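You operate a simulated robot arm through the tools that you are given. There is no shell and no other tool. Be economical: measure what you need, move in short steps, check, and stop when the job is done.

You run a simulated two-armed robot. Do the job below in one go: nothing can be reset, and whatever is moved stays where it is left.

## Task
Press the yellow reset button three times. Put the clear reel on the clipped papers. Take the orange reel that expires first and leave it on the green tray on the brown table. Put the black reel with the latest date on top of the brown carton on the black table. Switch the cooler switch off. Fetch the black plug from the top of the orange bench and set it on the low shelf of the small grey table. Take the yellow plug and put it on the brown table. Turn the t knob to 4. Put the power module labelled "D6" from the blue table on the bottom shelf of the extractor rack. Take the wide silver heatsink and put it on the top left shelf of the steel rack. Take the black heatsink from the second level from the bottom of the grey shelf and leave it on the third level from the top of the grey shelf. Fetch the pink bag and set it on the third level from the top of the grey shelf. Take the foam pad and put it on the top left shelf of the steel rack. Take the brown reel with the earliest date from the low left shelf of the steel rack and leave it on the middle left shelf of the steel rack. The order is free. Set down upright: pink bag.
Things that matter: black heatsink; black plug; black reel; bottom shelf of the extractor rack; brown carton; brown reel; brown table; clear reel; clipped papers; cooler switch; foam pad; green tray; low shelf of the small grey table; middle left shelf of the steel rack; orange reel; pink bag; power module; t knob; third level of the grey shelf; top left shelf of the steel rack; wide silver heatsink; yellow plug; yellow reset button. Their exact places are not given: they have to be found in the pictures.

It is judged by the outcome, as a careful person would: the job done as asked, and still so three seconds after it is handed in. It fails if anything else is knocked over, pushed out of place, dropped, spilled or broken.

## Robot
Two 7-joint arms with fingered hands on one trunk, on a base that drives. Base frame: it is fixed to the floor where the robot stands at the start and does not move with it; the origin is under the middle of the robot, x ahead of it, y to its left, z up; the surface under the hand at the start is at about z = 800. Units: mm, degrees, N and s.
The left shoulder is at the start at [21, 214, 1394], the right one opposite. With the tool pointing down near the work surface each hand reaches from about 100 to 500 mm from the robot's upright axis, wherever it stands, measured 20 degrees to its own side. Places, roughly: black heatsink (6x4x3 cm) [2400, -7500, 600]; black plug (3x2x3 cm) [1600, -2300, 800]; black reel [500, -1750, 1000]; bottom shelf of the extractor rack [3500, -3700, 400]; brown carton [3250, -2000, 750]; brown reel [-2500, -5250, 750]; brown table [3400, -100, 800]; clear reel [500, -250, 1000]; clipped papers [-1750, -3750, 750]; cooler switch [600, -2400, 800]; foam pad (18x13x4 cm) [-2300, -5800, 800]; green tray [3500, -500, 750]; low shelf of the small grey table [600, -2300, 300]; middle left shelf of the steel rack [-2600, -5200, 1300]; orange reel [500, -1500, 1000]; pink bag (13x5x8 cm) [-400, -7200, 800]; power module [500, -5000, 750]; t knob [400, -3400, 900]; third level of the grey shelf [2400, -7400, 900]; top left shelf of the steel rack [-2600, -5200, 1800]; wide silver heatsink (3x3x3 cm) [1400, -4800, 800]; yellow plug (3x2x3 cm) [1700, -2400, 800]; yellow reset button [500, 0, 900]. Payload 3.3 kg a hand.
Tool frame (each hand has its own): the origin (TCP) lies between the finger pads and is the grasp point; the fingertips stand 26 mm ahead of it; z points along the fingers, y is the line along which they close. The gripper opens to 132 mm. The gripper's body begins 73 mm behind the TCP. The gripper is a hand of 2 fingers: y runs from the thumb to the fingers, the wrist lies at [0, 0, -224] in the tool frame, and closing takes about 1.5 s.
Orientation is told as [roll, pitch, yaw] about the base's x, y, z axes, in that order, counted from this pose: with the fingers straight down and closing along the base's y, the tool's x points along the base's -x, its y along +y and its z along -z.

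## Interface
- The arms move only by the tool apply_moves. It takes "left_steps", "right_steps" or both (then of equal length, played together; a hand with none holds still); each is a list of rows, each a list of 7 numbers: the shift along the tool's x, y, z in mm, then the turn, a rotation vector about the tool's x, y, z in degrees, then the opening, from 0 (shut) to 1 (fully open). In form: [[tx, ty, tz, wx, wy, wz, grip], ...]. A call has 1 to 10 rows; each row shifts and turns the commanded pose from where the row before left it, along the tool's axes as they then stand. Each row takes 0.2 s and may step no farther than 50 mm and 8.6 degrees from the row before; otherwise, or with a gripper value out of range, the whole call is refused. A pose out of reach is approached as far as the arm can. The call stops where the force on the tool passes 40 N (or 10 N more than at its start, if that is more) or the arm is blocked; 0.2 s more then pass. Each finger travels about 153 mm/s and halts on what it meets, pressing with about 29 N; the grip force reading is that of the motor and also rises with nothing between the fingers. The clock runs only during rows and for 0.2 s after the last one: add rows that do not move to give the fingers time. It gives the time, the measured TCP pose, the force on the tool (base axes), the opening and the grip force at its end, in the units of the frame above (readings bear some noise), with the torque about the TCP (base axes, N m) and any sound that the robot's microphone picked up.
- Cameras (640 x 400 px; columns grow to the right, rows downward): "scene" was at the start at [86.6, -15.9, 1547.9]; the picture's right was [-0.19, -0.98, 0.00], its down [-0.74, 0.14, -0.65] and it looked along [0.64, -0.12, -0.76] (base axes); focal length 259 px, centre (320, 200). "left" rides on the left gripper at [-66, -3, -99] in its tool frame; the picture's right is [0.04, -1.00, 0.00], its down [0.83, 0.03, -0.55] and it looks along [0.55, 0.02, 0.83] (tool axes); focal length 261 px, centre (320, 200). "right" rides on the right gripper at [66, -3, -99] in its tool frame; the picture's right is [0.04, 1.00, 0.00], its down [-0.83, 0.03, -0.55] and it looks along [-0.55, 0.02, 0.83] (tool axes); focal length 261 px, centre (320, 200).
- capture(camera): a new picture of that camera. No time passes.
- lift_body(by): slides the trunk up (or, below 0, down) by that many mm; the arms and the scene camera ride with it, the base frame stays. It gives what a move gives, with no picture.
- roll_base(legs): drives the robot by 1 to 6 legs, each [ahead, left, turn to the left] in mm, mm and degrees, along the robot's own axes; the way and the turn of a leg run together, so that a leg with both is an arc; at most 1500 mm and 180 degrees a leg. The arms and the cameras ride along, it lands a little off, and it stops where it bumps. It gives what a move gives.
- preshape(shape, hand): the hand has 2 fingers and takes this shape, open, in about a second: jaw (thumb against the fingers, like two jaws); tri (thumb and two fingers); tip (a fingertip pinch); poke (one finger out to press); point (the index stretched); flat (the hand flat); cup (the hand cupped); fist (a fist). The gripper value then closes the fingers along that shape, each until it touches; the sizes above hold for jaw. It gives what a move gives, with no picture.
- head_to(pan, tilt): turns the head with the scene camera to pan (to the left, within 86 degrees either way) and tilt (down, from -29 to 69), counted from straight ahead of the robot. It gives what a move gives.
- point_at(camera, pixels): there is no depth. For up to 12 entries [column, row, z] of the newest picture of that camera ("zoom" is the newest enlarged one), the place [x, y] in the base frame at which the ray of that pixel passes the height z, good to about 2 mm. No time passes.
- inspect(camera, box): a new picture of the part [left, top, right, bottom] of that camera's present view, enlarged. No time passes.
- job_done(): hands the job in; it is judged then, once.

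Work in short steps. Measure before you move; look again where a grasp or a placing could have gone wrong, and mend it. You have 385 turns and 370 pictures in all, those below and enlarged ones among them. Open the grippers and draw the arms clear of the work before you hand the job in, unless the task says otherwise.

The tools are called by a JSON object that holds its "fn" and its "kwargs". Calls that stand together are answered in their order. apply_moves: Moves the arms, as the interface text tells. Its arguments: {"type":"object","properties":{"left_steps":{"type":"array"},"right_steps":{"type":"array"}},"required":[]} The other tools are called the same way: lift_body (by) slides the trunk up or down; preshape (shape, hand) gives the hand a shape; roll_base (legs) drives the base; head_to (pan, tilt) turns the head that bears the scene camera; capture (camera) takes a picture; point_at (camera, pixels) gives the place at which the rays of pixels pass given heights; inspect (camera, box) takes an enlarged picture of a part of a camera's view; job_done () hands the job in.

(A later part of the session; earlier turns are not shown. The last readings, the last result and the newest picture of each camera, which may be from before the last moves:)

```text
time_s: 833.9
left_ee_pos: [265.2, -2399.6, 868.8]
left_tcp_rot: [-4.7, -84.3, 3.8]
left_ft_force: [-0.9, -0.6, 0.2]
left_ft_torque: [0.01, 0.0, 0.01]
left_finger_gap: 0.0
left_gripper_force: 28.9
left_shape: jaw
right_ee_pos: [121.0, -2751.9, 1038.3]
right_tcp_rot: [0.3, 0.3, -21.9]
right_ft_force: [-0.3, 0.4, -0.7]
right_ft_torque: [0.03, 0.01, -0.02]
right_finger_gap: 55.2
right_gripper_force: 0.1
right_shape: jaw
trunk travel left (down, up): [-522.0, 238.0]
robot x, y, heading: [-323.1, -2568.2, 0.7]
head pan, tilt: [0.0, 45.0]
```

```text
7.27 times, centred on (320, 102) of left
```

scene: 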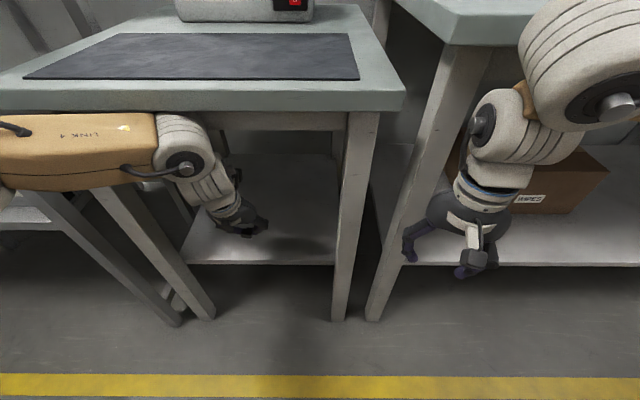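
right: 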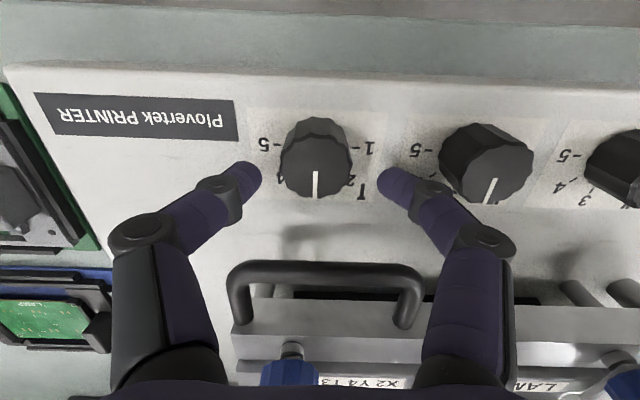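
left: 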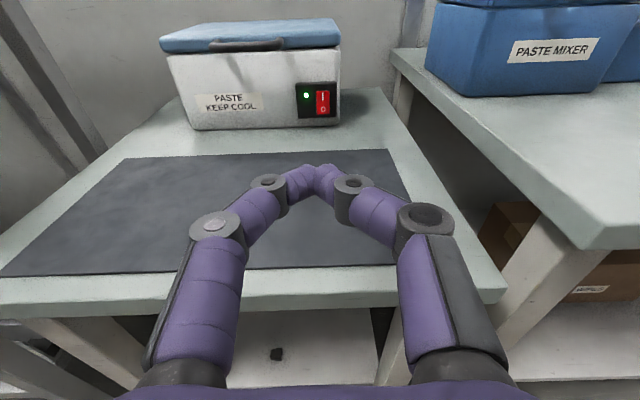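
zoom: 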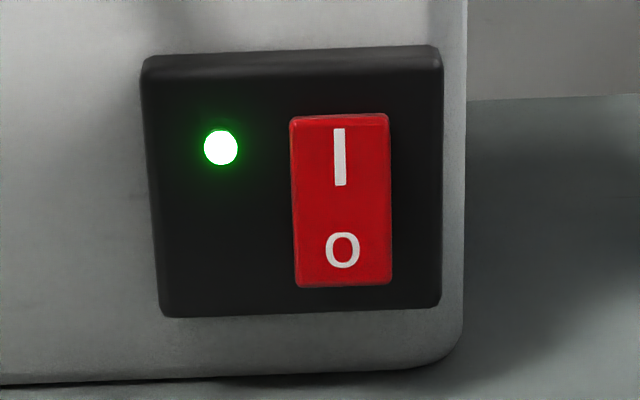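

Combined: table z≈750, switch face x≈612, "O" at z≈782, y≈-2405. I pitch 9° down for wrist clearance, drive ahead to x≈520 at height, then lower to press height.

{"fn": "apply_moves", "kwargs": {"left_steps": [[0, 0, 0, 0, 4.5, 0, 0], [0, 0, 0, 0, 4.5, 0, 0], [0, 0, 0, 0, 0, 0, 0]]}}

{"fn": "roll_base", "kwargs": {"legs": [[250, -6, -0.5]]}}

{"fn": "lift_body", "kwargs": {"by": -76}}

{"fn": "capture", "kwargs": {"camera": "left"}}

```text
time_s: 834.7
left_ee_pos: [265.3, -2399.2, 869.9]
left_tcp_rot: [-2.0, -75.2, 1.2]
left_ft_force: [0.2, 0.9, -0.5]
left_ft_torque: [0.02, -0.01, -0.02]
left_finger_gap: 0.0
left_gripper_force: 28.9
left_shape: jaw
right_ee_pos: [121.0, -2752.5, 1039.2]
right_tcp_rot: [0.4, 0.3, -22.0]
right_ft_force: [-0.5, -0.1, 0.9]
right_ft_torque: [0.0, -0.01, 0.0]
right_finger_gap: 55.5
right_gripper_force: 0.0
right_shape: jaw
trunk travel left (down, up): [-522.0, 238.0]
robot x, y, heading: [-320.2, -2573.3, 0.5]
head pan, tilt: [0.0, 45.0]
```

```text
time_s: 836.5
left_ee_pos: [520.4, -2410.5, 869.4]
left_tcp_rot: [-1.9, -75.2, 0.6]
left_ft_force: [0.2, -0.1, -0.2]
left_ft_torque: [0.0, 0.01, 0.06]
left_finger_gap: 0.0
left_gripper_force: 28.8
left_shape: jaw
right_ee_pos: [371.6, -2761.4, 1038.7]
right_tcp_rot: [0.3, 0.3, -22.5]
right_ft_force: [-0.2, -0.4, -0.1]
right_ft_torque: [-0.02, 0.0, -0.02]
right_finger_gap: 55.5
right_gripper_force: 0.0
right_shape: jaw
trunk travel left (down, up): [-522.0, 238.0]
robot x, y, heading: [-72.5, -2579.6, -0.2]
head pan, tilt: [0.0, 45.0]
```

```text
time_s: 837.6
left_ee_pos: [519.6, -2409.0, 794.4]
left_tcp_rot: [-1.9, -75.2, 0.6]
left_ft_force: [-1.0, 0.3, 0.5]
left_ft_torque: [-0.01, 0.0, 0.02]
left_finger_gap: 0.0
left_gripper_force: 29.1
left_shape: jaw
right_ee_pos: [371.0, -2760.6, 964.0]
right_tcp_rot: [0.4, 0.2, -22.4]
right_ft_force: [0.1, -0.1, -1.2]
right_ft_torque: [0.02, 0.02, -0.02]
right_finger_gap: 55.4
right_gripper_force: 0.1
right_shape: jaw
trunk travel left (down, up): [-446.0, 314.0]
robot x, y, heading: [-67.5, -2572.8, 0.0]
head pan, tilt: [0.0, 45.0]
```

```text
65 pictures are left
```

left: 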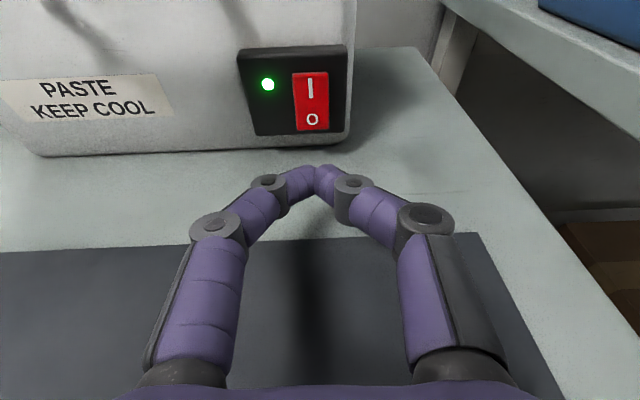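

I check the "O" position from this close view.

{"fn": "point_at", "kwargs": {"camera": "left", "pixels": [[312, 120, 780], [312, 120, 790], [312, 120, 800], [312, 88, 810], [180, 155, 750], [300, 146, 755]]}}

```text
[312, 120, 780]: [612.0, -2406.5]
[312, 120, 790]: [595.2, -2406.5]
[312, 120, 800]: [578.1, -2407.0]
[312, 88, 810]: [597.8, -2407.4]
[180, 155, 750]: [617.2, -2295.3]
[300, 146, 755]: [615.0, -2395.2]
```

"O" is at (605,-2406,784). I shift 4 mm left, 4 mm down, and push ahead until it clicks.

{"fn": "apply_moves", "kwargs": {"left_steps": [[4, 4, 1, 0, 0, 0, 0], [-5, 0, 19.3, 0, 0, 0, 0], [-5, 0, 19.3, 0, 0, 0, 0], [-2, 0, 7.7, 0, 0, 0, 0], [-0.8, 0, 2.9, 0, 0, 0, 0], [-0.8, 0, 2.9, 0, 0, 0, 0], [-0.8, 0, 2.9, 0, 0, 0, 0], [-0.8, 0, 2.9, 0, 0, 0, 0], [-0.8, 0, 2.9, 0, 0, 0, 0], [-0.8, 0, 2.9, 0, 0, 0, 0]]}}

{"fn": "inspect", "kwargs": {"camera": "left", "box": [220, 30, 400, 200]}}

```text
time_s: 839.2
left_ee_pos: [572.6, -2408.5, 783.8]
left_tcp_rot: [-1.3, -74.6, -0.1]
left_ft_force: [-4.2, -0.1, -4.2]
left_ft_torque: [0.02, 0.12, -0.04]
left_finger_gap: 0.0
left_gripper_force: 29.4
left_shape: jaw
right_ee_pos: [372.2, -2761.4, 961.3]
right_tcp_rot: [0.4, 0.3, -22.4]
right_ft_force: [0.0, -1.1, 1.3]
right_ft_torque: [0.01, 0.05, 0.02]
right_finger_gap: 55.5
right_gripper_force: 0.0
right_shape: jaw
trunk travel left (down, up): [-446.0, 314.0]
robot x, y, heading: [-70.6, -2576.1, -0.0]
head pan, tilt: [0.0, 45.0]
heard: click
stopped in row 8 (left hand): the force on the tool passed its limit at 45 N (the readings are from after the stop); the commanded pose is now the measured one
```

```text
2.35 times, centred on (310, 115) of left
```

zoom: 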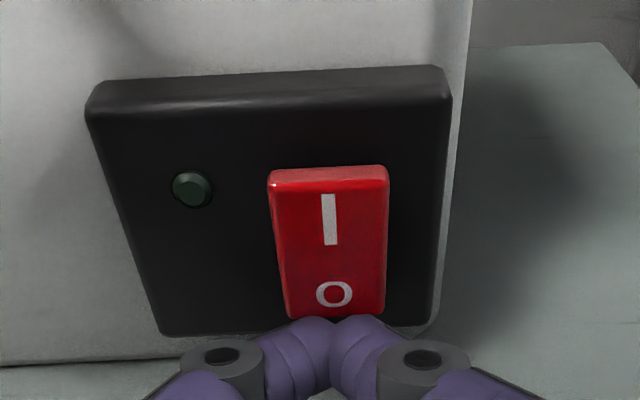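

Click heard and the LED is off: the cooler is switched off. I back off and go to the reel rack (y≈-1650).

{"fn": "apply_moves", "kwargs": {"left_steps": [[2, 0, -30, 0, 0, 0, 0], [2, 0, -40, 0, 0, 0, 0.2], [2, 0, -40, 0, 0, 0, 0.4]]}}

{"fn": "roll_base", "kwargs": {"legs": [[-380, 0, 0], [0, 900, 0]]}}

{"fn": "lift_body", "kwargs": {"by": 312}}

{"fn": "head_to", "kwargs": {"pan": 0, "tilt": 35}}

{"fn": "capture", "kwargs": {"camera": "scene"}}

```text
time_s: 840.0
left_ee_pos: [472.9, -2409.1, 807.2]
left_tcp_rot: [-1.5, -74.5, 0.3]
left_ft_force: [0.3, -0.5, 0.1]
left_ft_torque: [-0.01, -0.01, 0.0]
left_finger_gap: 52.3
left_gripper_force: 0.2
left_shape: jaw
left hand out of reach, approached as far as the arm can: row 3
right_ee_pos: [371.4, -2761.7, 963.1]
right_tcp_rot: [0.3, 0.2, -22.4]
right_ft_force: [0.2, 1.0, 0.2]
right_ft_torque: [0.03, 0.0, -0.03]
right_finger_gap: 55.6
right_gripper_force: 0.0
right_shape: jaw
trunk travel left (down, up): [-446.0, 314.0]
robot x, y, heading: [-73.3, -2575.6, -0.2]
head pan, tilt: [0.0, 45.0]
heard: click
```

```text
time_s: 846.8
left_ee_pos: [86.1, -1504.3, 808.3]
left_tcp_rot: [-1.7, -74.5, 0.9]
left_ft_force: [-0.3, -0.3, -0.1]
left_ft_torque: [-0.01, -0.01, 0.01]
left_finger_gap: 52.2
left_gripper_force: 0.1
left_shape: jaw
right_ee_pos: [-13.2, -1857.2, 962.4]
right_tcp_rot: [0.3, 0.2, -22.0]
right_ft_force: [0.4, 0.3, 0.4]
right_ft_torque: [0.01, 0.01, 0.01]
right_finger_gap: 55.6
right_gripper_force: 0.0
right_shape: jaw
trunk travel left (down, up): [-446.0, 314.0]
robot x, y, heading: [-457.6, -1673.5, 0.2]
head pan, tilt: [0.0, 45.0]
```

```text
time_s: 849.9
left_ee_pos: [87.0, -1505.0, 1118.8]
left_tcp_rot: [-1.5, -74.5, 0.7]
left_ft_force: [0.7, -0.1, 0.4]
left_ft_torque: [-0.02, 0.0, 0.02]
left_finger_gap: 52.1
left_gripper_force: 0.0
left_shape: jaw
right_ee_pos: [-13.3, -1857.2, 1274.1]
right_tcp_rot: [0.4, 0.2, -22.0]
right_ft_force: [-0.2, -0.8, 0.0]
right_ft_torque: [0.01, -0.03, 0.02]
right_finger_gap: 55.3
right_gripper_force: 0.0
right_shape: jaw
trunk travel left (down, up): [-758.0, 2.0]
robot x, y, heading: [-457.8, -1674.9, 0.5]
head pan, tilt: [0.0, 45.0]
```

```text
time_s: 850.6
left_ee_pos: [86.3, -1504.4, 1120.6]
left_tcp_rot: [-1.7, -74.7, 0.7]
left_ft_force: [0.3, 0.2, 0.8]
left_ft_torque: [0.01, -0.03, 0.03]
left_finger_gap: 52.4
left_gripper_force: 0.2
left_shape: jaw
right_ee_pos: [-14.0, -1856.8, 1275.5]
right_tcp_rot: [0.3, 0.3, -22.0]
right_ft_force: [0.0, 0.3, 0.8]
right_ft_torque: [-0.04, -0.04, -0.01]
right_finger_gap: 55.6
right_gripper_force: 0.0
right_shape: jaw
trunk travel left (down, up): [-758.0, 2.0]
robot x, y, heading: [-456.3, -1675.9, 0.5]
head pan, tilt: [0.0, 35.0]
```

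```text
63 pictures are left
```

scene: 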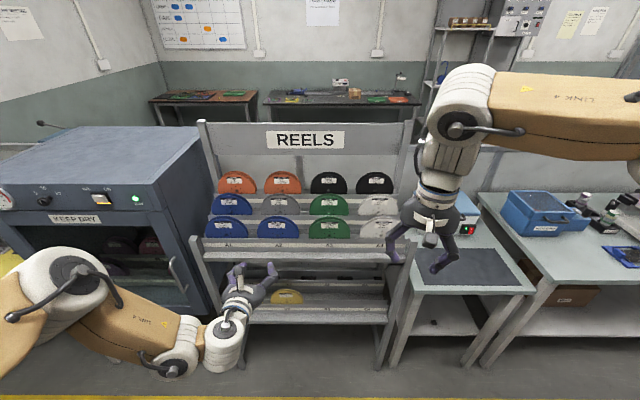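

I check the cooler's LED and read the top-row labels from this side.

{"fn": "inspect", "kwargs": {"camera": "scene", "box": [212, 165, 402, 200]}}

{"fn": "inspect", "kwargs": {"camera": "scene", "box": [445, 205, 495, 245]}}

```text
3.37 times, centred on (307, 182) of scene
```

zoom: 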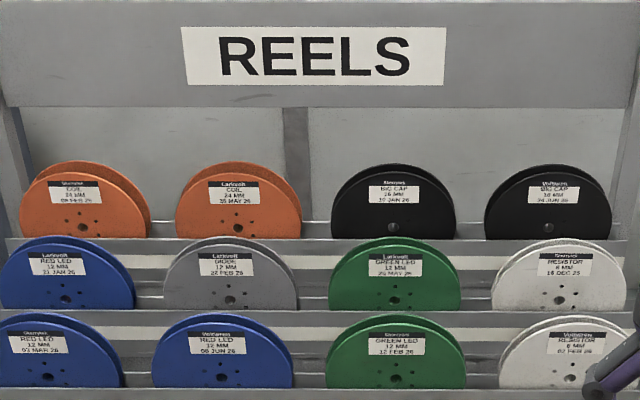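

```text
10.00 times, centred on (470, 225) of scene
```

zoom: 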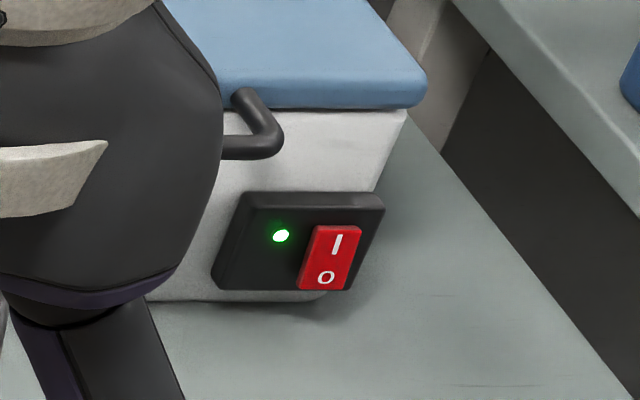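

The LED is on again: my slanted retreat re-toggled the rocker. I go back and press "O" again, this time retreating level. (Labels confirmed: leftmost orange 08 FEB 26, rightmost black 24 JUN 26.)

{"fn": "roll_base", "kwargs": {"legs": [[0, -900, 0]]}}

{"fn": "lift_body", "kwargs": {"by": -312}}

{"fn": "roll_base", "kwargs": {"legs": [[380, 0, -0.4]]}}

{"fn": "apply_moves", "kwargs": {"left_steps": [[0, 0, 0, 0, 0, 0, 0.1], [0, 0, 0, 0, 0, 0, 0], [11, 0, 3, 0, 0, 0, 0], [11, 0, 3, 0, 0, 0, 0], [-8, 0, 29, 0, 0, 0, 0], [0, 0, 0, 0, 0, 0, 0]]}}

{"fn": "capture", "kwargs": {"camera": "left"}}

```text
time_s: 855.4
left_ee_pos: [92.5, -2410.5, 1120.4]
left_tcp_rot: [-1.5, -74.6, 0.8]
left_ft_force: [0.0, 0.5, 0.0]
left_ft_torque: [-0.02, 0.01, -0.02]
left_finger_gap: 52.2
left_gripper_force: 0.0
left_shape: jaw
right_ee_pos: [-7.8, -2762.4, 1276.3]
right_tcp_rot: [0.3, 0.2, -21.8]
right_ft_force: [-0.6, 0.3, 0.3]
right_ft_torque: [0.01, 0.03, 0.0]
right_finger_gap: 55.4
right_gripper_force: 0.1
right_shape: jaw
trunk travel left (down, up): [-758.0, 2.0]
robot x, y, heading: [-448.3, -2582.6, 0.3]
head pan, tilt: [0.0, 35.0]
```

```text
time_s: 858.5
left_ee_pos: [91.5, -2409.7, 807.4]
left_tcp_rot: [-1.6, -74.6, 0.8]
left_ft_force: [-0.4, -0.2, 0.3]
left_ft_torque: [0.03, 0.0, 0.0]
left_finger_gap: 52.4
left_gripper_force: 0.1
left_shape: jaw
right_ee_pos: [-6.9, -2763.0, 963.8]
right_tcp_rot: [0.3, 0.2, -21.8]
right_ft_force: [1.2, 0.3, -0.1]
right_ft_torque: [0.0, -0.01, -0.02]
right_finger_gap: 55.6
right_gripper_force: 0.0
right_shape: jaw
trunk travel left (down, up): [-446.0, 314.0]
robot x, y, heading: [-449.8, -2581.1, 0.3]
head pan, tilt: [0.0, 35.0]
```

```text
time_s: 860.9
left_ee_pos: [471.4, -2411.2, 807.9]
left_tcp_rot: [-1.6, -74.6, 0.5]
left_ft_force: [0.9, 0.5, -0.1]
left_ft_torque: [-0.01, -0.04, 0.02]
left_finger_gap: 52.5
left_gripper_force: 0.1
left_shape: jaw
right_ee_pos: [371.0, -2761.9, 962.6]
right_tcp_rot: [0.4, 0.2, -22.3]
right_ft_force: [-0.1, -0.3, -0.6]
right_ft_torque: [0.0, -0.01, -0.01]
right_finger_gap: 55.5
right_gripper_force: 0.0
right_shape: jaw
trunk travel left (down, up): [-446.0, 314.0]
robot x, y, heading: [-77.0, -2578.6, 0.4]
head pan, tilt: [0.0, 35.0]
```

```text
time_s: 862.3
left_ee_pos: [500.5, -2410.6, 786.1]
left_tcp_rot: [-1.6, -74.6, 0.4]
left_ft_force: [1.1, -0.9, 0.0]
left_ft_torque: [0.02, -0.02, -0.02]
left_finger_gap: 0.0
left_gripper_force: 29.2
left_shape: jaw
right_ee_pos: [369.8, -2763.8, 963.4]
right_tcp_rot: [0.3, 0.1, -22.3]
right_ft_force: [-0.1, -0.2, -0.5]
right_ft_torque: [-0.02, 0.0, 0.0]
right_finger_gap: 55.2
right_gripper_force: 0.1
right_shape: jaw
trunk travel left (down, up): [-446.0, 314.0]
robot x, y, heading: [-71.5, -2579.5, 0.2]
head pan, tilt: [0.0, 35.0]
```

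```text
60 pictures are left
```

left: 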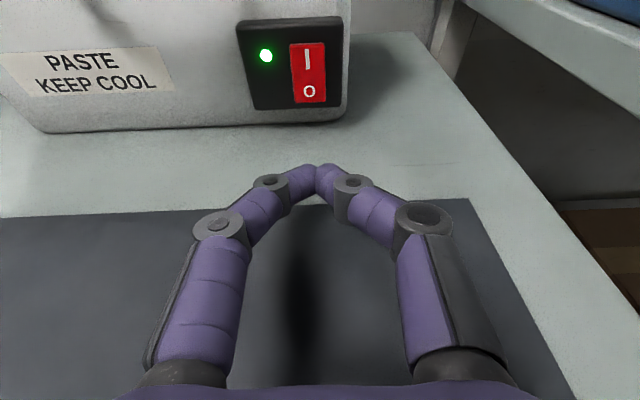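

I shift 4 mm left and 5 mm down, then push in small steps.

{"fn": "apply_moves", "kwargs": {"left_steps": [[5, 4, 1.3, 0, 0, 0, 0], [-5, 0, 19.3, 0, 0, 0, 0], [-5, 0, 19.3, 0, 0, 0, 0], [-3, 0, 12, 0, 0, 0, 0], [-0.8, 0, 2.9, 0, 0, 0, 0], [-0.8, 0, 2.9, 0, 0, 0, 0], [-0.8, 0, 2.9, 0, 0, 0, 0], [-0.8, 0, 2.9, 0, 0, 0, 0], [-0.8, 0, 2.9, 0, 0, 0, 0]]}}

```text
time_s: 864.3
left_ee_pos: [567.0, -2409.5, 778.1]
left_tcp_rot: [-1.5, -74.7, 0.4]
left_ft_force: [-0.8, -0.3, 0.2]
left_ft_torque: [0.01, 0.0, -0.03]
left_finger_gap: 0.1
left_gripper_force: 29.5
left_shape: jaw
right_ee_pos: [369.1, -2762.6, 963.8]
right_tcp_rot: [0.4, 0.2, -22.3]
right_ft_force: [0.2, -0.4, 0.0]
right_ft_torque: [-0.02, 0.02, 0.01]
right_finger_gap: 55.5
right_gripper_force: 0.1
right_shape: jaw
trunk travel left (down, up): [-446.0, 314.0]
robot x, y, heading: [-74.5, -2574.6, 0.1]
head pan, tilt: [0.0, 35.0]
```

I continue pushing in 2.5 mm steps.

{"fn": "apply_moves", "kwargs": {"left_steps": [[-0.7, 0, 2.4, 0, 0, 0, 0], [-0.7, 0, 2.4, 0, 0, 0, 0], [-0.7, 0, 2.4, 0, 0, 0, 0], [-0.7, 0, 2.4, 0, 0, 0, 0], [-0.7, 0, 2.4, 0, 0, 0, 0], [-0.7, 0, 2.4, 0, 0, 0, 0]]}}

{"fn": "inspect", "kwargs": {"camera": "left", "box": [220, 30, 400, 200]}}

```text
time_s: 865.5
left_ee_pos: [575.2, -2411.5, 775.5]
left_tcp_rot: [-1.4, -74.0, 0.0]
left_ft_force: [-12.7, -1.1, -0.1]
left_ft_torque: [0.01, 0.03, -0.1]
left_finger_gap: 0.0
left_gripper_force: 29.1
left_shape: jaw
right_ee_pos: [367.3, -2763.8, 963.5]
right_tcp_rot: [0.5, 0.0, -22.1]
right_ft_force: [-0.4, -0.7, 0.1]
right_ft_torque: [0.02, -0.04, 0.01]
right_finger_gap: 55.2
right_gripper_force: 0.0
right_shape: jaw
trunk travel left (down, up): [-446.0, 314.0]
robot x, y, heading: [-72.2, -2581.5, 0.2]
head pan, tilt: [0.0, 35.0]
stopped in row 6 (left hand): the force on the tool passed its limit at 43 N (the readings are from after the stop); the commanded pose is now the measured one
```

```text
2.35 times, centred on (310, 115) of left
```

zoom: 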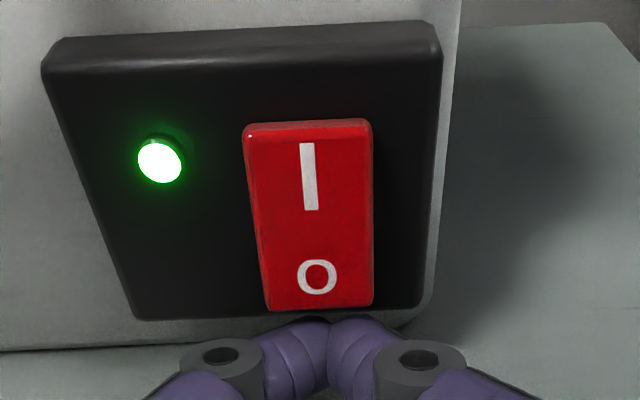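

Too low: the tip met the plate below the rocker. I back 10 mm, go up 8 mm, and push again.

{"fn": "apply_moves", "kwargs": {"left_steps": [[2.6, 0, -9.7, 0, 0, 0, 0], [-7.7, 0, -2, 0, 0, 0, 0], [-1.3, 0, 4.8, 0, 0, 0, 0], [-0.7, 0, 2.4, 0, 0, 0, 0], [-0.7, 0, 2.4, 0, 0, 0, 0], [-0.7, 0, 2.4, 0, 0, 0, 0], [-0.7, 0, 2.4, 0, 0, 0, 0], [-0.7, 0, 2.4, 0, 0, 0, 0]]}}

{"fn": "inspect", "kwargs": {"camera": "left", "box": [220, 30, 400, 200]}}

```text
time_s: 867.0
left_ee_pos: [574.8, -2409.6, 779.4]
left_tcp_rot: [-0.9, -73.6, -0.6]
left_ft_force: [-12.8, 1.7, 0.4]
left_ft_torque: [-0.01, 0.05, 0.05]
left_finger_gap: 0.0
left_gripper_force: 29.4
left_shape: jaw
right_ee_pos: [367.9, -2761.3, 965.0]
right_tcp_rot: [0.4, 0.1, -22.2]
right_ft_force: [-1.2, -0.1, -0.3]
right_ft_torque: [-0.01, 0.02, -0.03]
right_finger_gap: 55.3
right_gripper_force: 0.0
right_shape: jaw
trunk travel left (down, up): [-446.0, 314.0]
robot x, y, heading: [-77.5, -2579.6, 0.3]
head pan, tilt: [0.0, 35.0]
heard: click
stopped in row 7 (left hand): the force on the tool passed its limit at 43 N (the readings are from after the stop); the commanded pose is now the measured one
```

```text
2.35 times, centred on (310, 115) of left
```

zoom: 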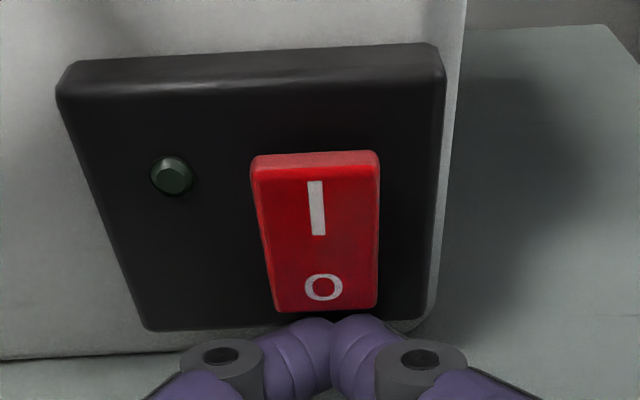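

Click, LED off. I retreat back-and-down with the fingers shut and verify.

{"fn": "apply_moves", "kwargs": {"left_steps": [[4.5, 0, -3, 0, 0, 0, 0], [5, 0, -9, 0, 0, 0, 0], [2.6, 0, -9.7, 0, 0, 0, 0], [5.2, 0, -19, 0, 0, 0, 0]]}}

{"fn": "roll_base", "kwargs": {"legs": [[-380, 0, 0]]}}

{"fn": "inspect", "kwargs": {"camera": "left", "box": [240, 20, 400, 140]}}

```text
time_s: 868.0
left_ee_pos: [532.6, -2408.3, 774.5]
left_tcp_rot: [-1.0, -73.8, -0.3]
left_ft_force: [0.7, 0.3, 0.2]
left_ft_torque: [0.01, 0.02, 0.0]
left_finger_gap: 0.0
left_gripper_force: 29.0
left_shape: jaw
right_ee_pos: [368.3, -2762.7, 962.6]
right_tcp_rot: [0.3, 0.2, -22.3]
right_ft_force: [0.6, 1.0, -0.1]
right_ft_torque: [-0.01, 0.01, 0.02]
right_finger_gap: 55.3
right_gripper_force: 0.1
right_shape: jaw
trunk travel left (down, up): [-446.0, 314.0]
robot x, y, heading: [-74.2, -2578.5, 0.3]
head pan, tilt: [0.0, 35.0]
```

```text
time_s: 870.4
left_ee_pos: [149.2, -2407.2, 774.7]
left_tcp_rot: [-0.9, -73.7, -0.1]
left_ft_force: [-0.1, 0.2, -0.3]
left_ft_torque: [0.03, 0.02, 0.01]
left_finger_gap: 0.0
left_gripper_force: 29.3
left_shape: jaw
right_ee_pos: [-13.9, -2762.0, 963.8]
right_tcp_rot: [0.3, 0.2, -22.0]
right_ft_force: [-0.5, -0.7, -0.2]
right_ft_torque: [0.03, 0.04, 0.01]
right_finger_gap: 55.4
right_gripper_force: 0.0
right_shape: jaw
trunk travel left (down, up): [-446.0, 314.0]
robot x, y, heading: [-456.9, -2579.8, 0.2]
head pan, tilt: [0.0, 35.0]
```

```text
3.33 times, centred on (320, 80) of left
```

zoom: 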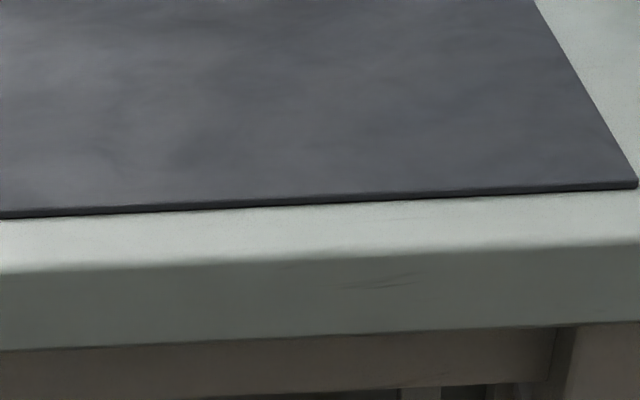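

No click on the retreat. Now the reels: I measure the leftmost orange and rightmost black from the earlier picture, for two heights.

{"fn": "point_at", "kwargs": {"camera": "scene", "pixels": [[238, 172, 1000], [238, 172, 1050], [238, 172, 1100], [374, 173, 1050], [374, 173, 1000], [203, 125, 1250], [412, 125, 1250], [245, 385, 0], [385, 385, 0]]}}

{"fn": "lift_body", "kwargs": {"by": 312}}

{"fn": "apply_moves", "kwargs": {"left_steps": [[20, 0, -30, 0, 8.2, 0, 0.3], [25, 0, -30, 0, 8.2, 0, 0.3], [30, 0, -25, 0, 8.2, 0, 0.3], [30, 0, -20, 0, 8.2, 0, 0.3], [20, 0, 0, 0, 8.2, 0, 0.3], [0, 0, 0, 0, 8.2, 0, 0.3], [0, 0, -20, 0, 8.2, 0, 0.3], [0, 0, -20, 0, 8.2, 0, 0.3], [0, 0, -20, 0, 8.2, 0, 0.3]], "right_steps": [[0, 0, 0, 0, 0, 7.6, 0.3], [0, 0, 0, 0, 0, 7.6, 0.3], [0, 0, 0, 0, 0, 7.6, 0.3], [0, 0, 0, 0, 0, 7.6, 0.3], [0, 0, 0, 0, 0, 7.6, 0.3], [0, 0, 0, 0, 0, 7.6, 0.3], [0, 0, 0, 0, 0, 7.6, 0.3], [0, 0, 0, 0, 0, 7.6, 0.3], [0, 0, 0, 0, 0, 7.2, 0.3]]}}

```text
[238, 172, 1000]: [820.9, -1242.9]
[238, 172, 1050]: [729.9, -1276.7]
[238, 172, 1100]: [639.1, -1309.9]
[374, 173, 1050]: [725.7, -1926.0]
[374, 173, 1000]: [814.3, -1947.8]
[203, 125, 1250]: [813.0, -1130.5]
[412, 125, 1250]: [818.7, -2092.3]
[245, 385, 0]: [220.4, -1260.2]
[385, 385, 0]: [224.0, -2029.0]
```

```text
time_s: 873.5
left_ee_pos: [150.5, -2408.1, 1086.5]
left_tcp_rot: [-0.9, -73.7, 0.0]
left_ft_force: [-0.3, 0.8, -1.1]
left_ft_torque: [-0.02, 0.02, 0.0]
left_finger_gap: 0.0
left_gripper_force: 29.2
left_shape: jaw
right_ee_pos: [-12.1, -2762.3, 1275.9]
right_tcp_rot: [0.4, 0.2, -22.0]
right_ft_force: [0.8, -1.2, 0.1]
right_ft_torque: [-0.02, 0.0, 0.02]
right_finger_gap: 55.7
right_gripper_force: 0.0
right_shape: jaw
trunk travel left (down, up): [-758.0, 2.0]
robot x, y, heading: [-455.6, -2581.5, 0.6]
head pan, tilt: [0.0, 35.0]
```

```text
time_s: 875.5
left_ee_pos: [-25.4, -2405.6, 1088.1]
left_tcp_rot: [-0.3, 0.3, -1.1]
left_ft_force: [0.9, -0.9, -0.1]
left_ft_torque: [0.03, 0.01, 0.01]
left_finger_gap: 39.2
left_gripper_force: 0.0
left_shape: jaw
right_ee_pos: [-13.0, -2762.5, 1276.5]
right_tcp_rot: [-0.1, 0.5, -90.1]
right_ft_force: [-0.6, 0.5, -0.8]
right_ft_torque: [0.0, 0.0, 0.03]
right_finger_gap: 40.4
right_gripper_force: 0.0
right_shape: jaw
trunk travel left (down, up): [-758.0, 2.0]
robot x, y, heading: [-457.5, -2583.9, 0.6]
head pan, tilt: [0.0, 35.0]
```

The top-tier reels are deep (x≈650–700), so I'll stand sideways (heading 90°) and stretch the right arm towards +x for the black one. I move to y≈-1934, turn left 90°, and swing the hand out.

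{"fn": "roll_base", "kwargs": {"legs": [[0, 650, -0.6], [0, 0, 90], [0, -420, 0]]}}

{"fn": "apply_moves", "kwargs": {"right_steps": [[-35, -30, 0, 0, 0, 8.5, 0.4], [-31, -34, 0, 0, 0, 8.5, 0.4], [-27, -38, 0, 0, 0, 8.5, 0.4], [-20, -40, 0, 0, 0, 8.5, 0.4], [-14, -43, 0, 0, 0, 8.5, 0.4], [-7, -44, 0, 0, 0, 8.5, 0.4], [0, -44, 0, 0, 0, 8.5, 0.4], [6, -44, 0, 0, 0, 8.5, 0.4], [13, -43, 0, 0, 0, 8.5, 0.4], [20, -40, 0, 0, 0, 8.5, 0.4]]}}

{"fn": "capture", "kwargs": {"camera": "right"}}

```text
time_s: 885.1
left_ee_pos: [-204.1, -1504.5, 1089.2]
left_tcp_rot: [-0.2, 0.1, 88.1]
left_ft_force: [0.2, -0.5, -0.1]
left_ft_torque: [-0.02, 0.05, 0.03]
left_finger_gap: 39.5
left_gripper_force: 0.0
left_shape: jaw
right_ee_pos: [152.3, -1497.0, 1275.3]
right_tcp_rot: [-0.2, 0.4, -0.8]
right_ft_force: [0.2, 0.0, 0.2]
right_ft_torque: [-0.01, -0.01, 0.03]
right_finger_gap: 40.0
right_gripper_force: 0.1
right_shape: jaw
trunk travel left (down, up): [-758.0, 2.0]
robot x, y, heading: [-36.7, -1936.2, 89.4]
head pan, tilt: [0.0, 35.0]
```

```text
time_s: 887.3
left_ee_pos: [-205.8, -1503.8, 1087.9]
left_tcp_rot: [-0.2, 0.2, 88.0]
left_ft_force: [-0.7, -0.1, 0.4]
left_ft_torque: [-0.01, 0.02, 0.0]
left_finger_gap: 39.3
left_gripper_force: 0.1
left_shape: jaw
right_ee_pos: [267.8, -1502.9, 1369.8]
right_tcp_rot: [-3.5, -3.2, -41.3]
right_ft_force: [-0.1, -0.5, -0.3]
right_ft_torque: [-0.02, -0.01, -0.04]
right_finger_gap: 52.7
right_gripper_force: 0.0
right_shape: jaw
right hand out of reach, approached as far as the arm can: row 2, 3, 4, 5, 6, 7, 8, 9, 10
trunk travel left (down, up): [-758.0, 2.0]
robot x, y, heading: [-35.0, -1938.1, 89.6]
head pan, tilt: [0.0, 35.0]
```

```text
56 pictures are left
```

right: 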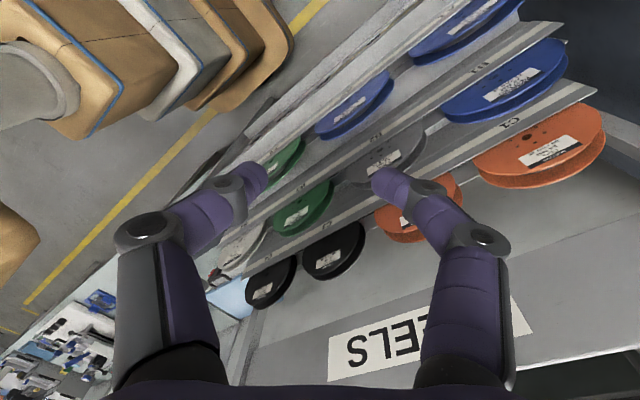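

The hand stopped short, but the view shows the tiers. I triangulate the reels' rims from here.

{"fn": "point_at", "kwargs": {"camera": "right", "pixels": [[280, 305, 1050], [280, 305, 1100], [258, 262, 1000], [258, 262, 950], [575, 185, 1050], [575, 185, 1100], [520, 120, 1000], [520, 120, 950]]}}

{"fn": "inspect", "kwargs": {"camera": "right", "box": [220, 60, 620, 330]}}

```text
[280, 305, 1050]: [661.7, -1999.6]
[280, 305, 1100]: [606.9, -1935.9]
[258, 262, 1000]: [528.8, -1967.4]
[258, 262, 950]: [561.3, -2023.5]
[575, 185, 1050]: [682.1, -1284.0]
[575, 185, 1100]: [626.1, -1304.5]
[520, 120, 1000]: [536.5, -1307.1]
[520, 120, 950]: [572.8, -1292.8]
```

```text
1.48 times, centred on (420, 195) of right
```

zoom: 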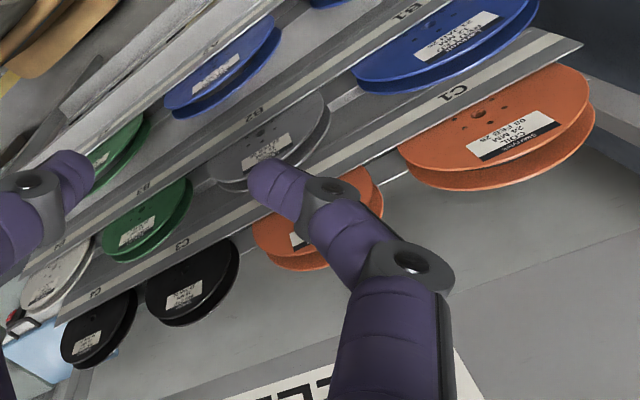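

Top rims are at about (606,-1315,1118) for the orange; reels lean back ~30°. With rel. yaw 0 (abs +90) the right wrist should reach sideways. I rotate the other way while swinging the hand towards the black reel.

{"fn": "apply_moves", "kwargs": {"right_steps": [[-30, -7, 0, 0, 0, -8.5, 0.4], [-28.5, -11.7, 0, 0, 0, -8.5, 0.4], [-26.6, -15.5, 0, 0, 0, -8.5, 0.4], [-24, -19.3, 0, 0, 0, -8.5, 0.4], [-20.9, -22.6, 0, 0, 0, -8.5, 0.4], [-17.3, -25.5, 0, 0, 0, -8.5, 0.4], [-13.4, -27.7, 0, 0, 0, -8.5, 0.4], [-9, -29.4, 0, 0, 0, -8.5, 0.4], [-4.7, -30.4, 0, 0, 0, -8.5, 0.4], [0, -30.8, 0, 0, 0, -8.5, 0.4]]}}

{"fn": "apply_moves", "kwargs": {"right_steps": [[6, -25, 0, 0, 0, -8.5, 0.4], [10, -25, 0, 0, 0, -8.5, 0.4], [14, -25, 0, 0, 0, -8.5, 0.4], [18, -25, 0, 0, 0, -8.5, 0.4], [20, -25, 0, 0, 0, -8.5, 0.4], [0, 0, 0, 0, 0, -4, 0.4]]}}

{"fn": "capture", "kwargs": {"camera": "right"}}

```text
time_s: 889.5
left_ee_pos: [-206.0, -1503.4, 1088.2]
left_tcp_rot: [-0.2, 0.2, 88.0]
left_ft_force: [0.0, -1.3, 0.4]
left_ft_torque: [0.01, 0.02, 0.01]
left_finger_gap: 39.5
left_gripper_force: 0.0
left_shape: jaw
right_ee_pos: [362.5, -1713.0, 1356.4]
right_tcp_rot: [-3.5, 3.4, 43.6]
right_ft_force: [0.0, 0.1, -1.3]
right_ft_torque: [0.0, 0.0, 0.01]
right_finger_gap: 52.9
right_gripper_force: 0.1
right_shape: jaw
right hand out of reach, approached as far as the arm can: row 7, 8, 9, 10
trunk travel left (down, up): [-758.0, 2.0]
robot x, y, heading: [-40.0, -1937.0, 89.3]
head pan, tilt: [0.0, 35.0]
```

```text
time_s: 890.9
left_ee_pos: [-205.2, -1503.9, 1088.8]
left_tcp_rot: [-0.2, 0.2, 88.0]
left_ft_force: [0.6, -0.1, 0.5]
left_ft_torque: [-0.01, 0.02, 0.04]
left_finger_gap: 39.2
left_gripper_force: 0.0
left_shape: jaw
right_ee_pos: [357.3, -1742.3, 1314.8]
right_tcp_rot: [0.2, 4.7, 90.3]
right_ft_force: [0.3, 0.4, 0.2]
right_ft_torque: [0.02, 0.02, -0.03]
right_finger_gap: 52.8
right_gripper_force: 0.1
right_shape: jaw
right hand out of reach, approached as far as the arm can: row 1, 2, 3, 4, 5
trunk travel left (down, up): [-758.0, 2.0]
robot x, y, heading: [-34.9, -1936.6, 89.2]
head pan, tilt: [0.0, 35.0]
```

```text
54 pictures are left
```

right: 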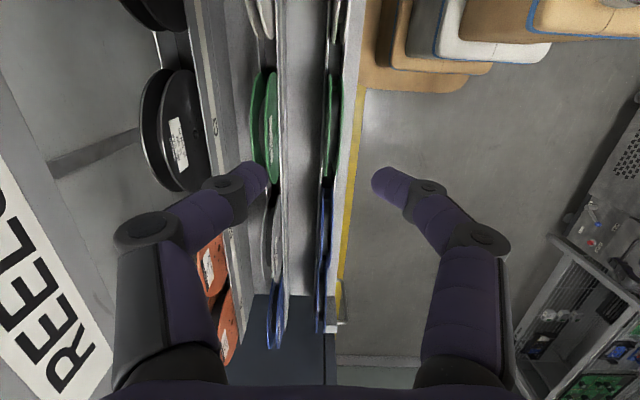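

Orientation achieved. I move the base 130 mm south, lower the trunk 140 mm and stretch the hand 235 mm towards the reels.

{"fn": "roll_base", "kwargs": {"legs": [[-135, 0, 0.7]]}}

{"fn": "lift_body", "kwargs": {"by": -130}}

{"fn": "apply_moves", "kwargs": {"right_steps": [[0, -40, 0, 0, -2, 0, 0.4], [0, -40, 0, 0, -2.7, 0, 0.4], [0, -40, 0, 0, 0, 0, 0.4], [0, -40, 0, 0, 0, 0, 0.4], [0, -40, 0, 0, 0, 0, 0.4], [0, -30, 0, 0, 0, 0, 0.4], [0, 0, 0, 0, 0, 0, 0.4]]}}

{"fn": "capture", "kwargs": {"camera": "right"}}

```text
time_s: 892.2
left_ee_pos: [-210.7, -1642.5, 1088.9]
left_tcp_rot: [-0.3, 0.1, 88.6]
left_ft_force: [0.0, -1.2, 0.5]
left_ft_torque: [0.0, -0.01, -0.01]
left_finger_gap: 39.4
left_gripper_force: 0.0
left_shape: jaw
right_ee_pos: [354.7, -1873.2, 1315.4]
right_tcp_rot: [0.1, 4.6, 90.9]
right_ft_force: [-0.5, 0.0, -0.2]
right_ft_torque: [0.02, -0.02, 0.03]
right_finger_gap: 52.6
right_gripper_force: 0.0
right_shape: jaw
trunk travel left (down, up): [-758.0, 2.0]
robot x, y, heading: [-38.0, -2075.9, 89.9]
head pan, tilt: [0.0, 35.0]
```

```text
time_s: 893.7
left_ee_pos: [-210.0, -1640.6, 958.1]
left_tcp_rot: [-0.3, 0.0, 88.7]
left_ft_force: [-0.5, -0.2, 0.1]
left_ft_torque: [0.01, -0.01, 0.01]
left_finger_gap: 39.1
left_gripper_force: 0.0
left_shape: jaw
right_ee_pos: [355.1, -1872.8, 1185.0]
right_tcp_rot: [0.0, 4.8, 90.9]
right_ft_force: [-0.4, -0.1, -0.6]
right_ft_torque: [0.02, -0.01, 0.01]
right_finger_gap: 52.5
right_gripper_force: 0.0
right_shape: jaw
trunk travel left (down, up): [-628.0, 132.0]
robot x, y, heading: [-35.2, -2074.0, 90.1]
head pan, tilt: [0.0, 35.0]
```

```text
time_s: 895.3
left_ee_pos: [-210.7, -1641.9, 957.6]
left_tcp_rot: [-0.3, 0.1, 88.7]
left_ft_force: [0.2, 0.9, -0.5]
left_ft_torque: [-0.02, 0.03, -0.05]
left_finger_gap: 39.5
left_gripper_force: 0.1
left_shape: jaw
right_ee_pos: [366.9, -1836.1, 1195.7]
right_tcp_rot: [0.0, 0.1, 90.8]
right_ft_force: [0.2, 0.5, -0.2]
right_ft_torque: [0.02, -0.04, 0.02]
right_finger_gap: 52.7
right_gripper_force: 0.0
right_shape: jaw
right hand out of reach, approached as far as the arm can: row 1, 2, 3, 4, 5, 6
trunk travel left (down, up): [-628.0, 132.0]
robot x, y, heading: [-38.1, -2076.0, 90.2]
head pan, tilt: [0.0, 35.0]
```

```text
53 pictures are left
```

right: 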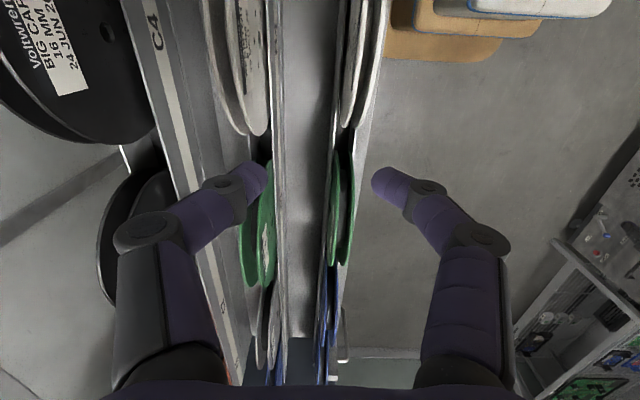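

With this wrist angle the arm cannot stretch right. Better: first stretch with the hand in line with the forearm (abs yaw 0), then turn it −90°. I turn back and extend.

{"fn": "apply_moves", "kwargs": {"right_steps": [[0, 0, 0, 0, 0, 8.5, 0.4], [0, 0, 0, 0, 0, 8.5, 0.4], [0, 0, 0, 0, 0, 8.5, 0.4], [0, 0, 0, 0, 0, 8.5, 0.4], [0, 0, 0, 0, 0, 8.5, 0.4], [0, 0, 0, 0, 0, 8.5, 0.4], [0, 0, 0, 0, 0, 8.5, 0.4], [0, 0, 0, 0, 0, 8.5, 0.4], [0, 0, 0, 0, 0, 8.5, 0.4], [0, 0, 0, 0, 0, 8.5, 0.4]]}}

{"fn": "apply_moves", "kwargs": {"right_steps": [[-40, -8, 0, 0, 0, 4, 0.4], [-40, -8, 0, 0, 0, 0, 0.4], [-40, -8, 0, 0, 0, 0, 0.4], [-40, -8, 0, 0, 0, 0, 0.4], [-40, -8, 0, 0, 0, 0, 0.4], [-30, 0, 0, 0, 0, 0, 0.4], [0, 0, 0, 0, 0, 0, 0.4]]}}

{"fn": "apply_moves", "kwargs": {"right_steps": [[0, 0, 0, 0, 0, 8.5, 0.4], [0, 0, 0, 0, 0, 8.5, 0.4], [0, 0, 0, 0, 0, 8.5, 0.4], [0, 0, 0, 0, 0, 8.5, 0.4], [0, 0, 0, 0, 0, 8.5, 0.4], [0, 0, 0, 0, 0, 8.5, 0.4], [0, 0, 0, 0, 0, 8.5, 0.4], [0, 0, 0, 0, 0, 8.5, 0.4], [0, 0, 0, 0, 0, 8.5, 0.4], [0, 0, 0, 0, 0, 8.5, 0.4]]}}

{"fn": "capture", "kwargs": {"camera": "right"}}

```text
time_s: 897.5
left_ee_pos: [-211.0, -1642.2, 958.4]
left_tcp_rot: [-0.3, 0.1, 88.7]
left_ft_force: [0.0, 1.2, 0.2]
left_ft_torque: [-0.01, 0.02, -0.02]
left_finger_gap: 39.5
left_gripper_force: 0.1
left_shape: jaw
right_ee_pos: [366.5, -1833.7, 1195.7]
right_tcp_rot: [-0.1, 0.0, 5.7]
right_ft_force: [0.7, -1.1, -0.1]
right_ft_torque: [0.0, -0.02, -0.03]
right_finger_gap: 52.3
right_gripper_force: 0.0
right_shape: jaw
trunk travel left (down, up): [-628.0, 132.0]
robot x, y, heading: [-35.5, -2074.0, 90.2]
head pan, tilt: [0.0, 35.0]
```

```text
time_s: 899.1
left_ee_pos: [-211.9, -1642.9, 958.8]
left_tcp_rot: [-0.3, 0.1, 88.8]
left_ft_force: [-0.1, -0.3, 0.0]
left_ft_torque: [-0.03, 0.01, -0.01]
left_finger_gap: 39.3
left_gripper_force: 0.1
left_shape: jaw
right_ee_pos: [370.2, -1827.5, 1203.6]
right_tcp_rot: [-0.2, 0.1, 1.9]
right_ft_force: [0.5, 0.5, -0.6]
right_ft_torque: [-0.02, 0.01, -0.01]
right_finger_gap: 52.6
right_gripper_force: 0.1
right_shape: jaw
right hand out of reach, approached as far as the arm can: row 1, 2, 3, 4, 5, 6
trunk travel left (down, up): [-628.0, 132.0]
robot x, y, heading: [-36.6, -2072.1, 90.2]
head pan, tilt: [0.0, 35.0]
```

```text
time_s: 901.3
left_ee_pos: [-212.1, -1641.3, 958.0]
left_tcp_rot: [-0.3, 0.1, 88.7]
left_ft_force: [-0.3, -0.4, -0.6]
left_ft_torque: [0.01, -0.01, 0.0]
left_finger_gap: 39.4
left_gripper_force: 0.1
left_shape: jaw
right_ee_pos: [359.1, -1725.3, 1306.7]
right_tcp_rot: [-0.2, 0.4, -48.1]
right_ft_force: [-0.3, 0.3, 0.4]
right_ft_torque: [0.0, -0.01, -0.01]
right_finger_gap: 52.8
right_gripper_force: 0.0
right_shape: jaw
right hand out of reach, approached as far as the arm can: row 4, 5, 6, 7, 8, 9, 10
trunk travel left (down, up): [-628.0, 132.0]
robot x, y, heading: [-35.6, -2071.3, 90.2]
head pan, tilt: [0.0, 35.0]
```

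```text
52 pictures are left
```

right: 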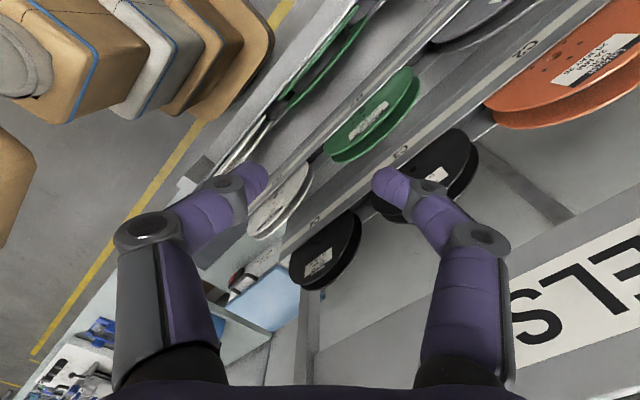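

Sideways abduction is limited to ~42°. At heading 41° the straight right arm points along +x and should reach x≈565–600 with a slight tilt. I reposition: away from the rack, turn to 41°, approach.

{"fn": "roll_base", "kwargs": {"legs": [[0, 270, 0], [336, 0, 0], [0, 0, -49], [147, -128, 0]]}}

{"fn": "apply_moves", "kwargs": {"right_steps": [[-8, 40, 10, 0, 0, -3, 0.4], [-8, 40, 10, 0, 0, -3, 0.4], [-8, 40, 10, 0, 0, 0, 0.4], [-8, 40, 10, 0, 0, 0, 0.4], [0, 0, 0, 0, 0, 0, 0.4]]}}

{"fn": "capture", "kwargs": {"camera": "right"}}

```text
time_s: 908.5
left_ee_pos: [97.2, -1322.8, 957.7]
left_tcp_rot: [-0.2, 0.1, 40.0]
left_ft_force: [-0.3, -0.4, -0.3]
left_ft_torque: [-0.01, 0.02, 0.02]
left_finger_gap: 39.4
left_gripper_force: 0.1
left_shape: jaw
right_ee_pos: [410.6, -1805.5, 1306.4]
right_tcp_rot: [-0.2, 0.4, -96.7]
right_ft_force: [0.4, 0.4, -0.1]
right_ft_torque: [-0.02, 0.02, -0.01]
right_finger_gap: 52.7
right_gripper_force: 0.1
right_shape: jaw
trunk travel left (down, up): [-628.0, 132.0]
robot x, y, heading: [-113.9, -1739.1, 41.6]
head pan, tilt: [0.0, 35.0]
```

```text
time_s: 909.6
left_ee_pos: [94.5, -1322.6, 957.9]
left_tcp_rot: [-0.3, 0.1, 40.1]
left_ft_force: [0.6, 0.2, -0.1]
left_ft_torque: [0.01, 0.05, -0.01]
left_finger_gap: 39.4
left_gripper_force: 0.2
left_shape: jaw
right_ee_pos: [536.2, -1820.8, 1217.8]
right_tcp_rot: [-0.1, 0.6, -90.7]
right_ft_force: [-7.1, -0.2, 2.5]
right_ft_torque: [0.01, -0.3, -0.02]
right_finger_gap: 49.7
right_gripper_force: 0.1
right_shape: jaw
right hand out of reach, approached as far as the arm can: row 1, 2, 3, 4
trunk travel left (down, up): [-628.0, 132.0]
robot x, y, heading: [-111.1, -1741.2, 41.6]
head pan, tilt: [0.0, 35.0]
```

```text
51 pictures are left
```

right: 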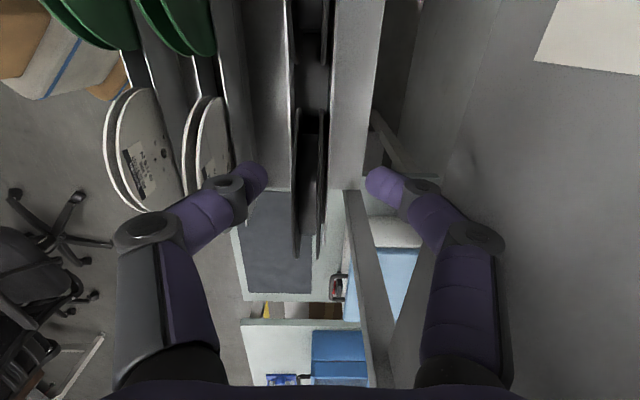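

A finger brushed the sign board. The black reel is right below, edge-on: top ≈(528,-1860±20,1160). I narrow the opening, shift back 8 mm and 40 mm south, and look again.

{"fn": "apply_moves", "kwargs": {"right_steps": [[0, -8, 0, 0, 0, 0, 0.3], [-20, 0, 0, 0, 0, 0, 0.3], [-20, 0, 0, 0, 0, 0, 0.3], [0, 0, 0, 0, 0, 0, 0.3]]}}

{"fn": "capture", "kwargs": {"camera": "right"}}

```text
time_s: 910.6
left_ee_pos: [95.5, -1322.4, 958.1]
left_tcp_rot: [-0.3, 0.2, 40.2]
left_ft_force: [-0.8, 0.2, -0.7]
left_ft_torque: [-0.02, -0.01, 0.04]
left_finger_gap: 39.3
left_gripper_force: 0.0
left_shape: jaw
right_ee_pos: [526.0, -1858.1, 1210.9]
right_tcp_rot: [0.0, 0.7, -90.7]
right_ft_force: [-0.5, -0.2, 0.1]
right_ft_torque: [-0.02, 0.0, 0.01]
right_finger_gap: 39.8
right_gripper_force: 0.0
right_shape: jaw
right hand out of reach, approached as far as the arm can: row 3
trunk travel left (down, up): [-628.0, 132.0]
robot x, y, heading: [-113.3, -1737.4, 41.7]
head pan, tilt: [0.0, 35.0]
```

```text
50 pictures are left
```

right: 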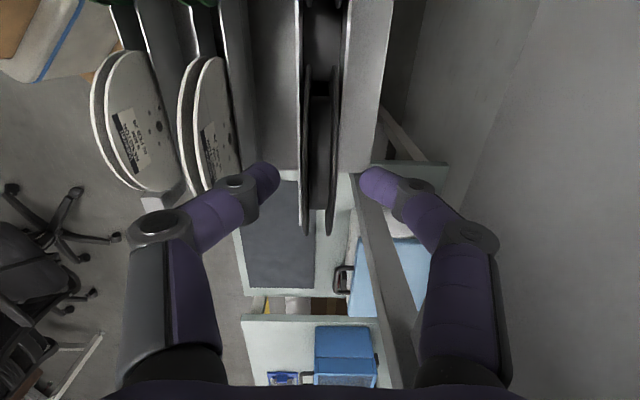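

The reel (columns 304–332) is centred between the fingers. I lower 42 mm, check, then 22 mm more, and close.

{"fn": "lift_body", "kwargs": {"by": -42}}

{"fn": "inspect", "kwargs": {"camera": "right", "box": [220, 40, 420, 250]}}

```text
time_s: 911.5
left_ee_pos: [96.5, -1323.5, 917.3]
left_tcp_rot: [-0.3, 0.2, 40.1]
left_ft_force: [-0.4, -0.4, -0.4]
left_ft_torque: [0.04, 0.0, 0.0]
left_finger_gap: 39.3
left_gripper_force: 0.0
left_shape: jaw
right_ee_pos: [526.3, -1857.2, 1168.4]
right_tcp_rot: [-0.1, 0.4, -90.7]
right_ft_force: [0.5, 0.6, -0.3]
right_ft_torque: [-0.02, 0.0, -0.03]
right_finger_gap: 39.9
right_gripper_force: 0.1
right_shape: jaw
trunk travel left (down, up): [-586.0, 174.0]
robot x, y, heading: [-111.5, -1738.3, 41.8]
head pan, tilt: [0.0, 35.0]
```

```text
1.90 times, centred on (320, 145) of right
```

zoom: 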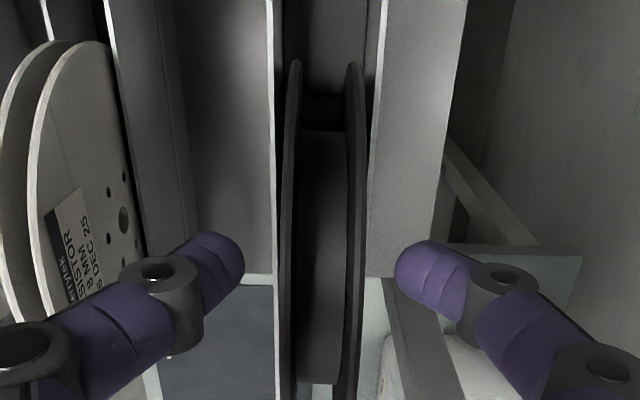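

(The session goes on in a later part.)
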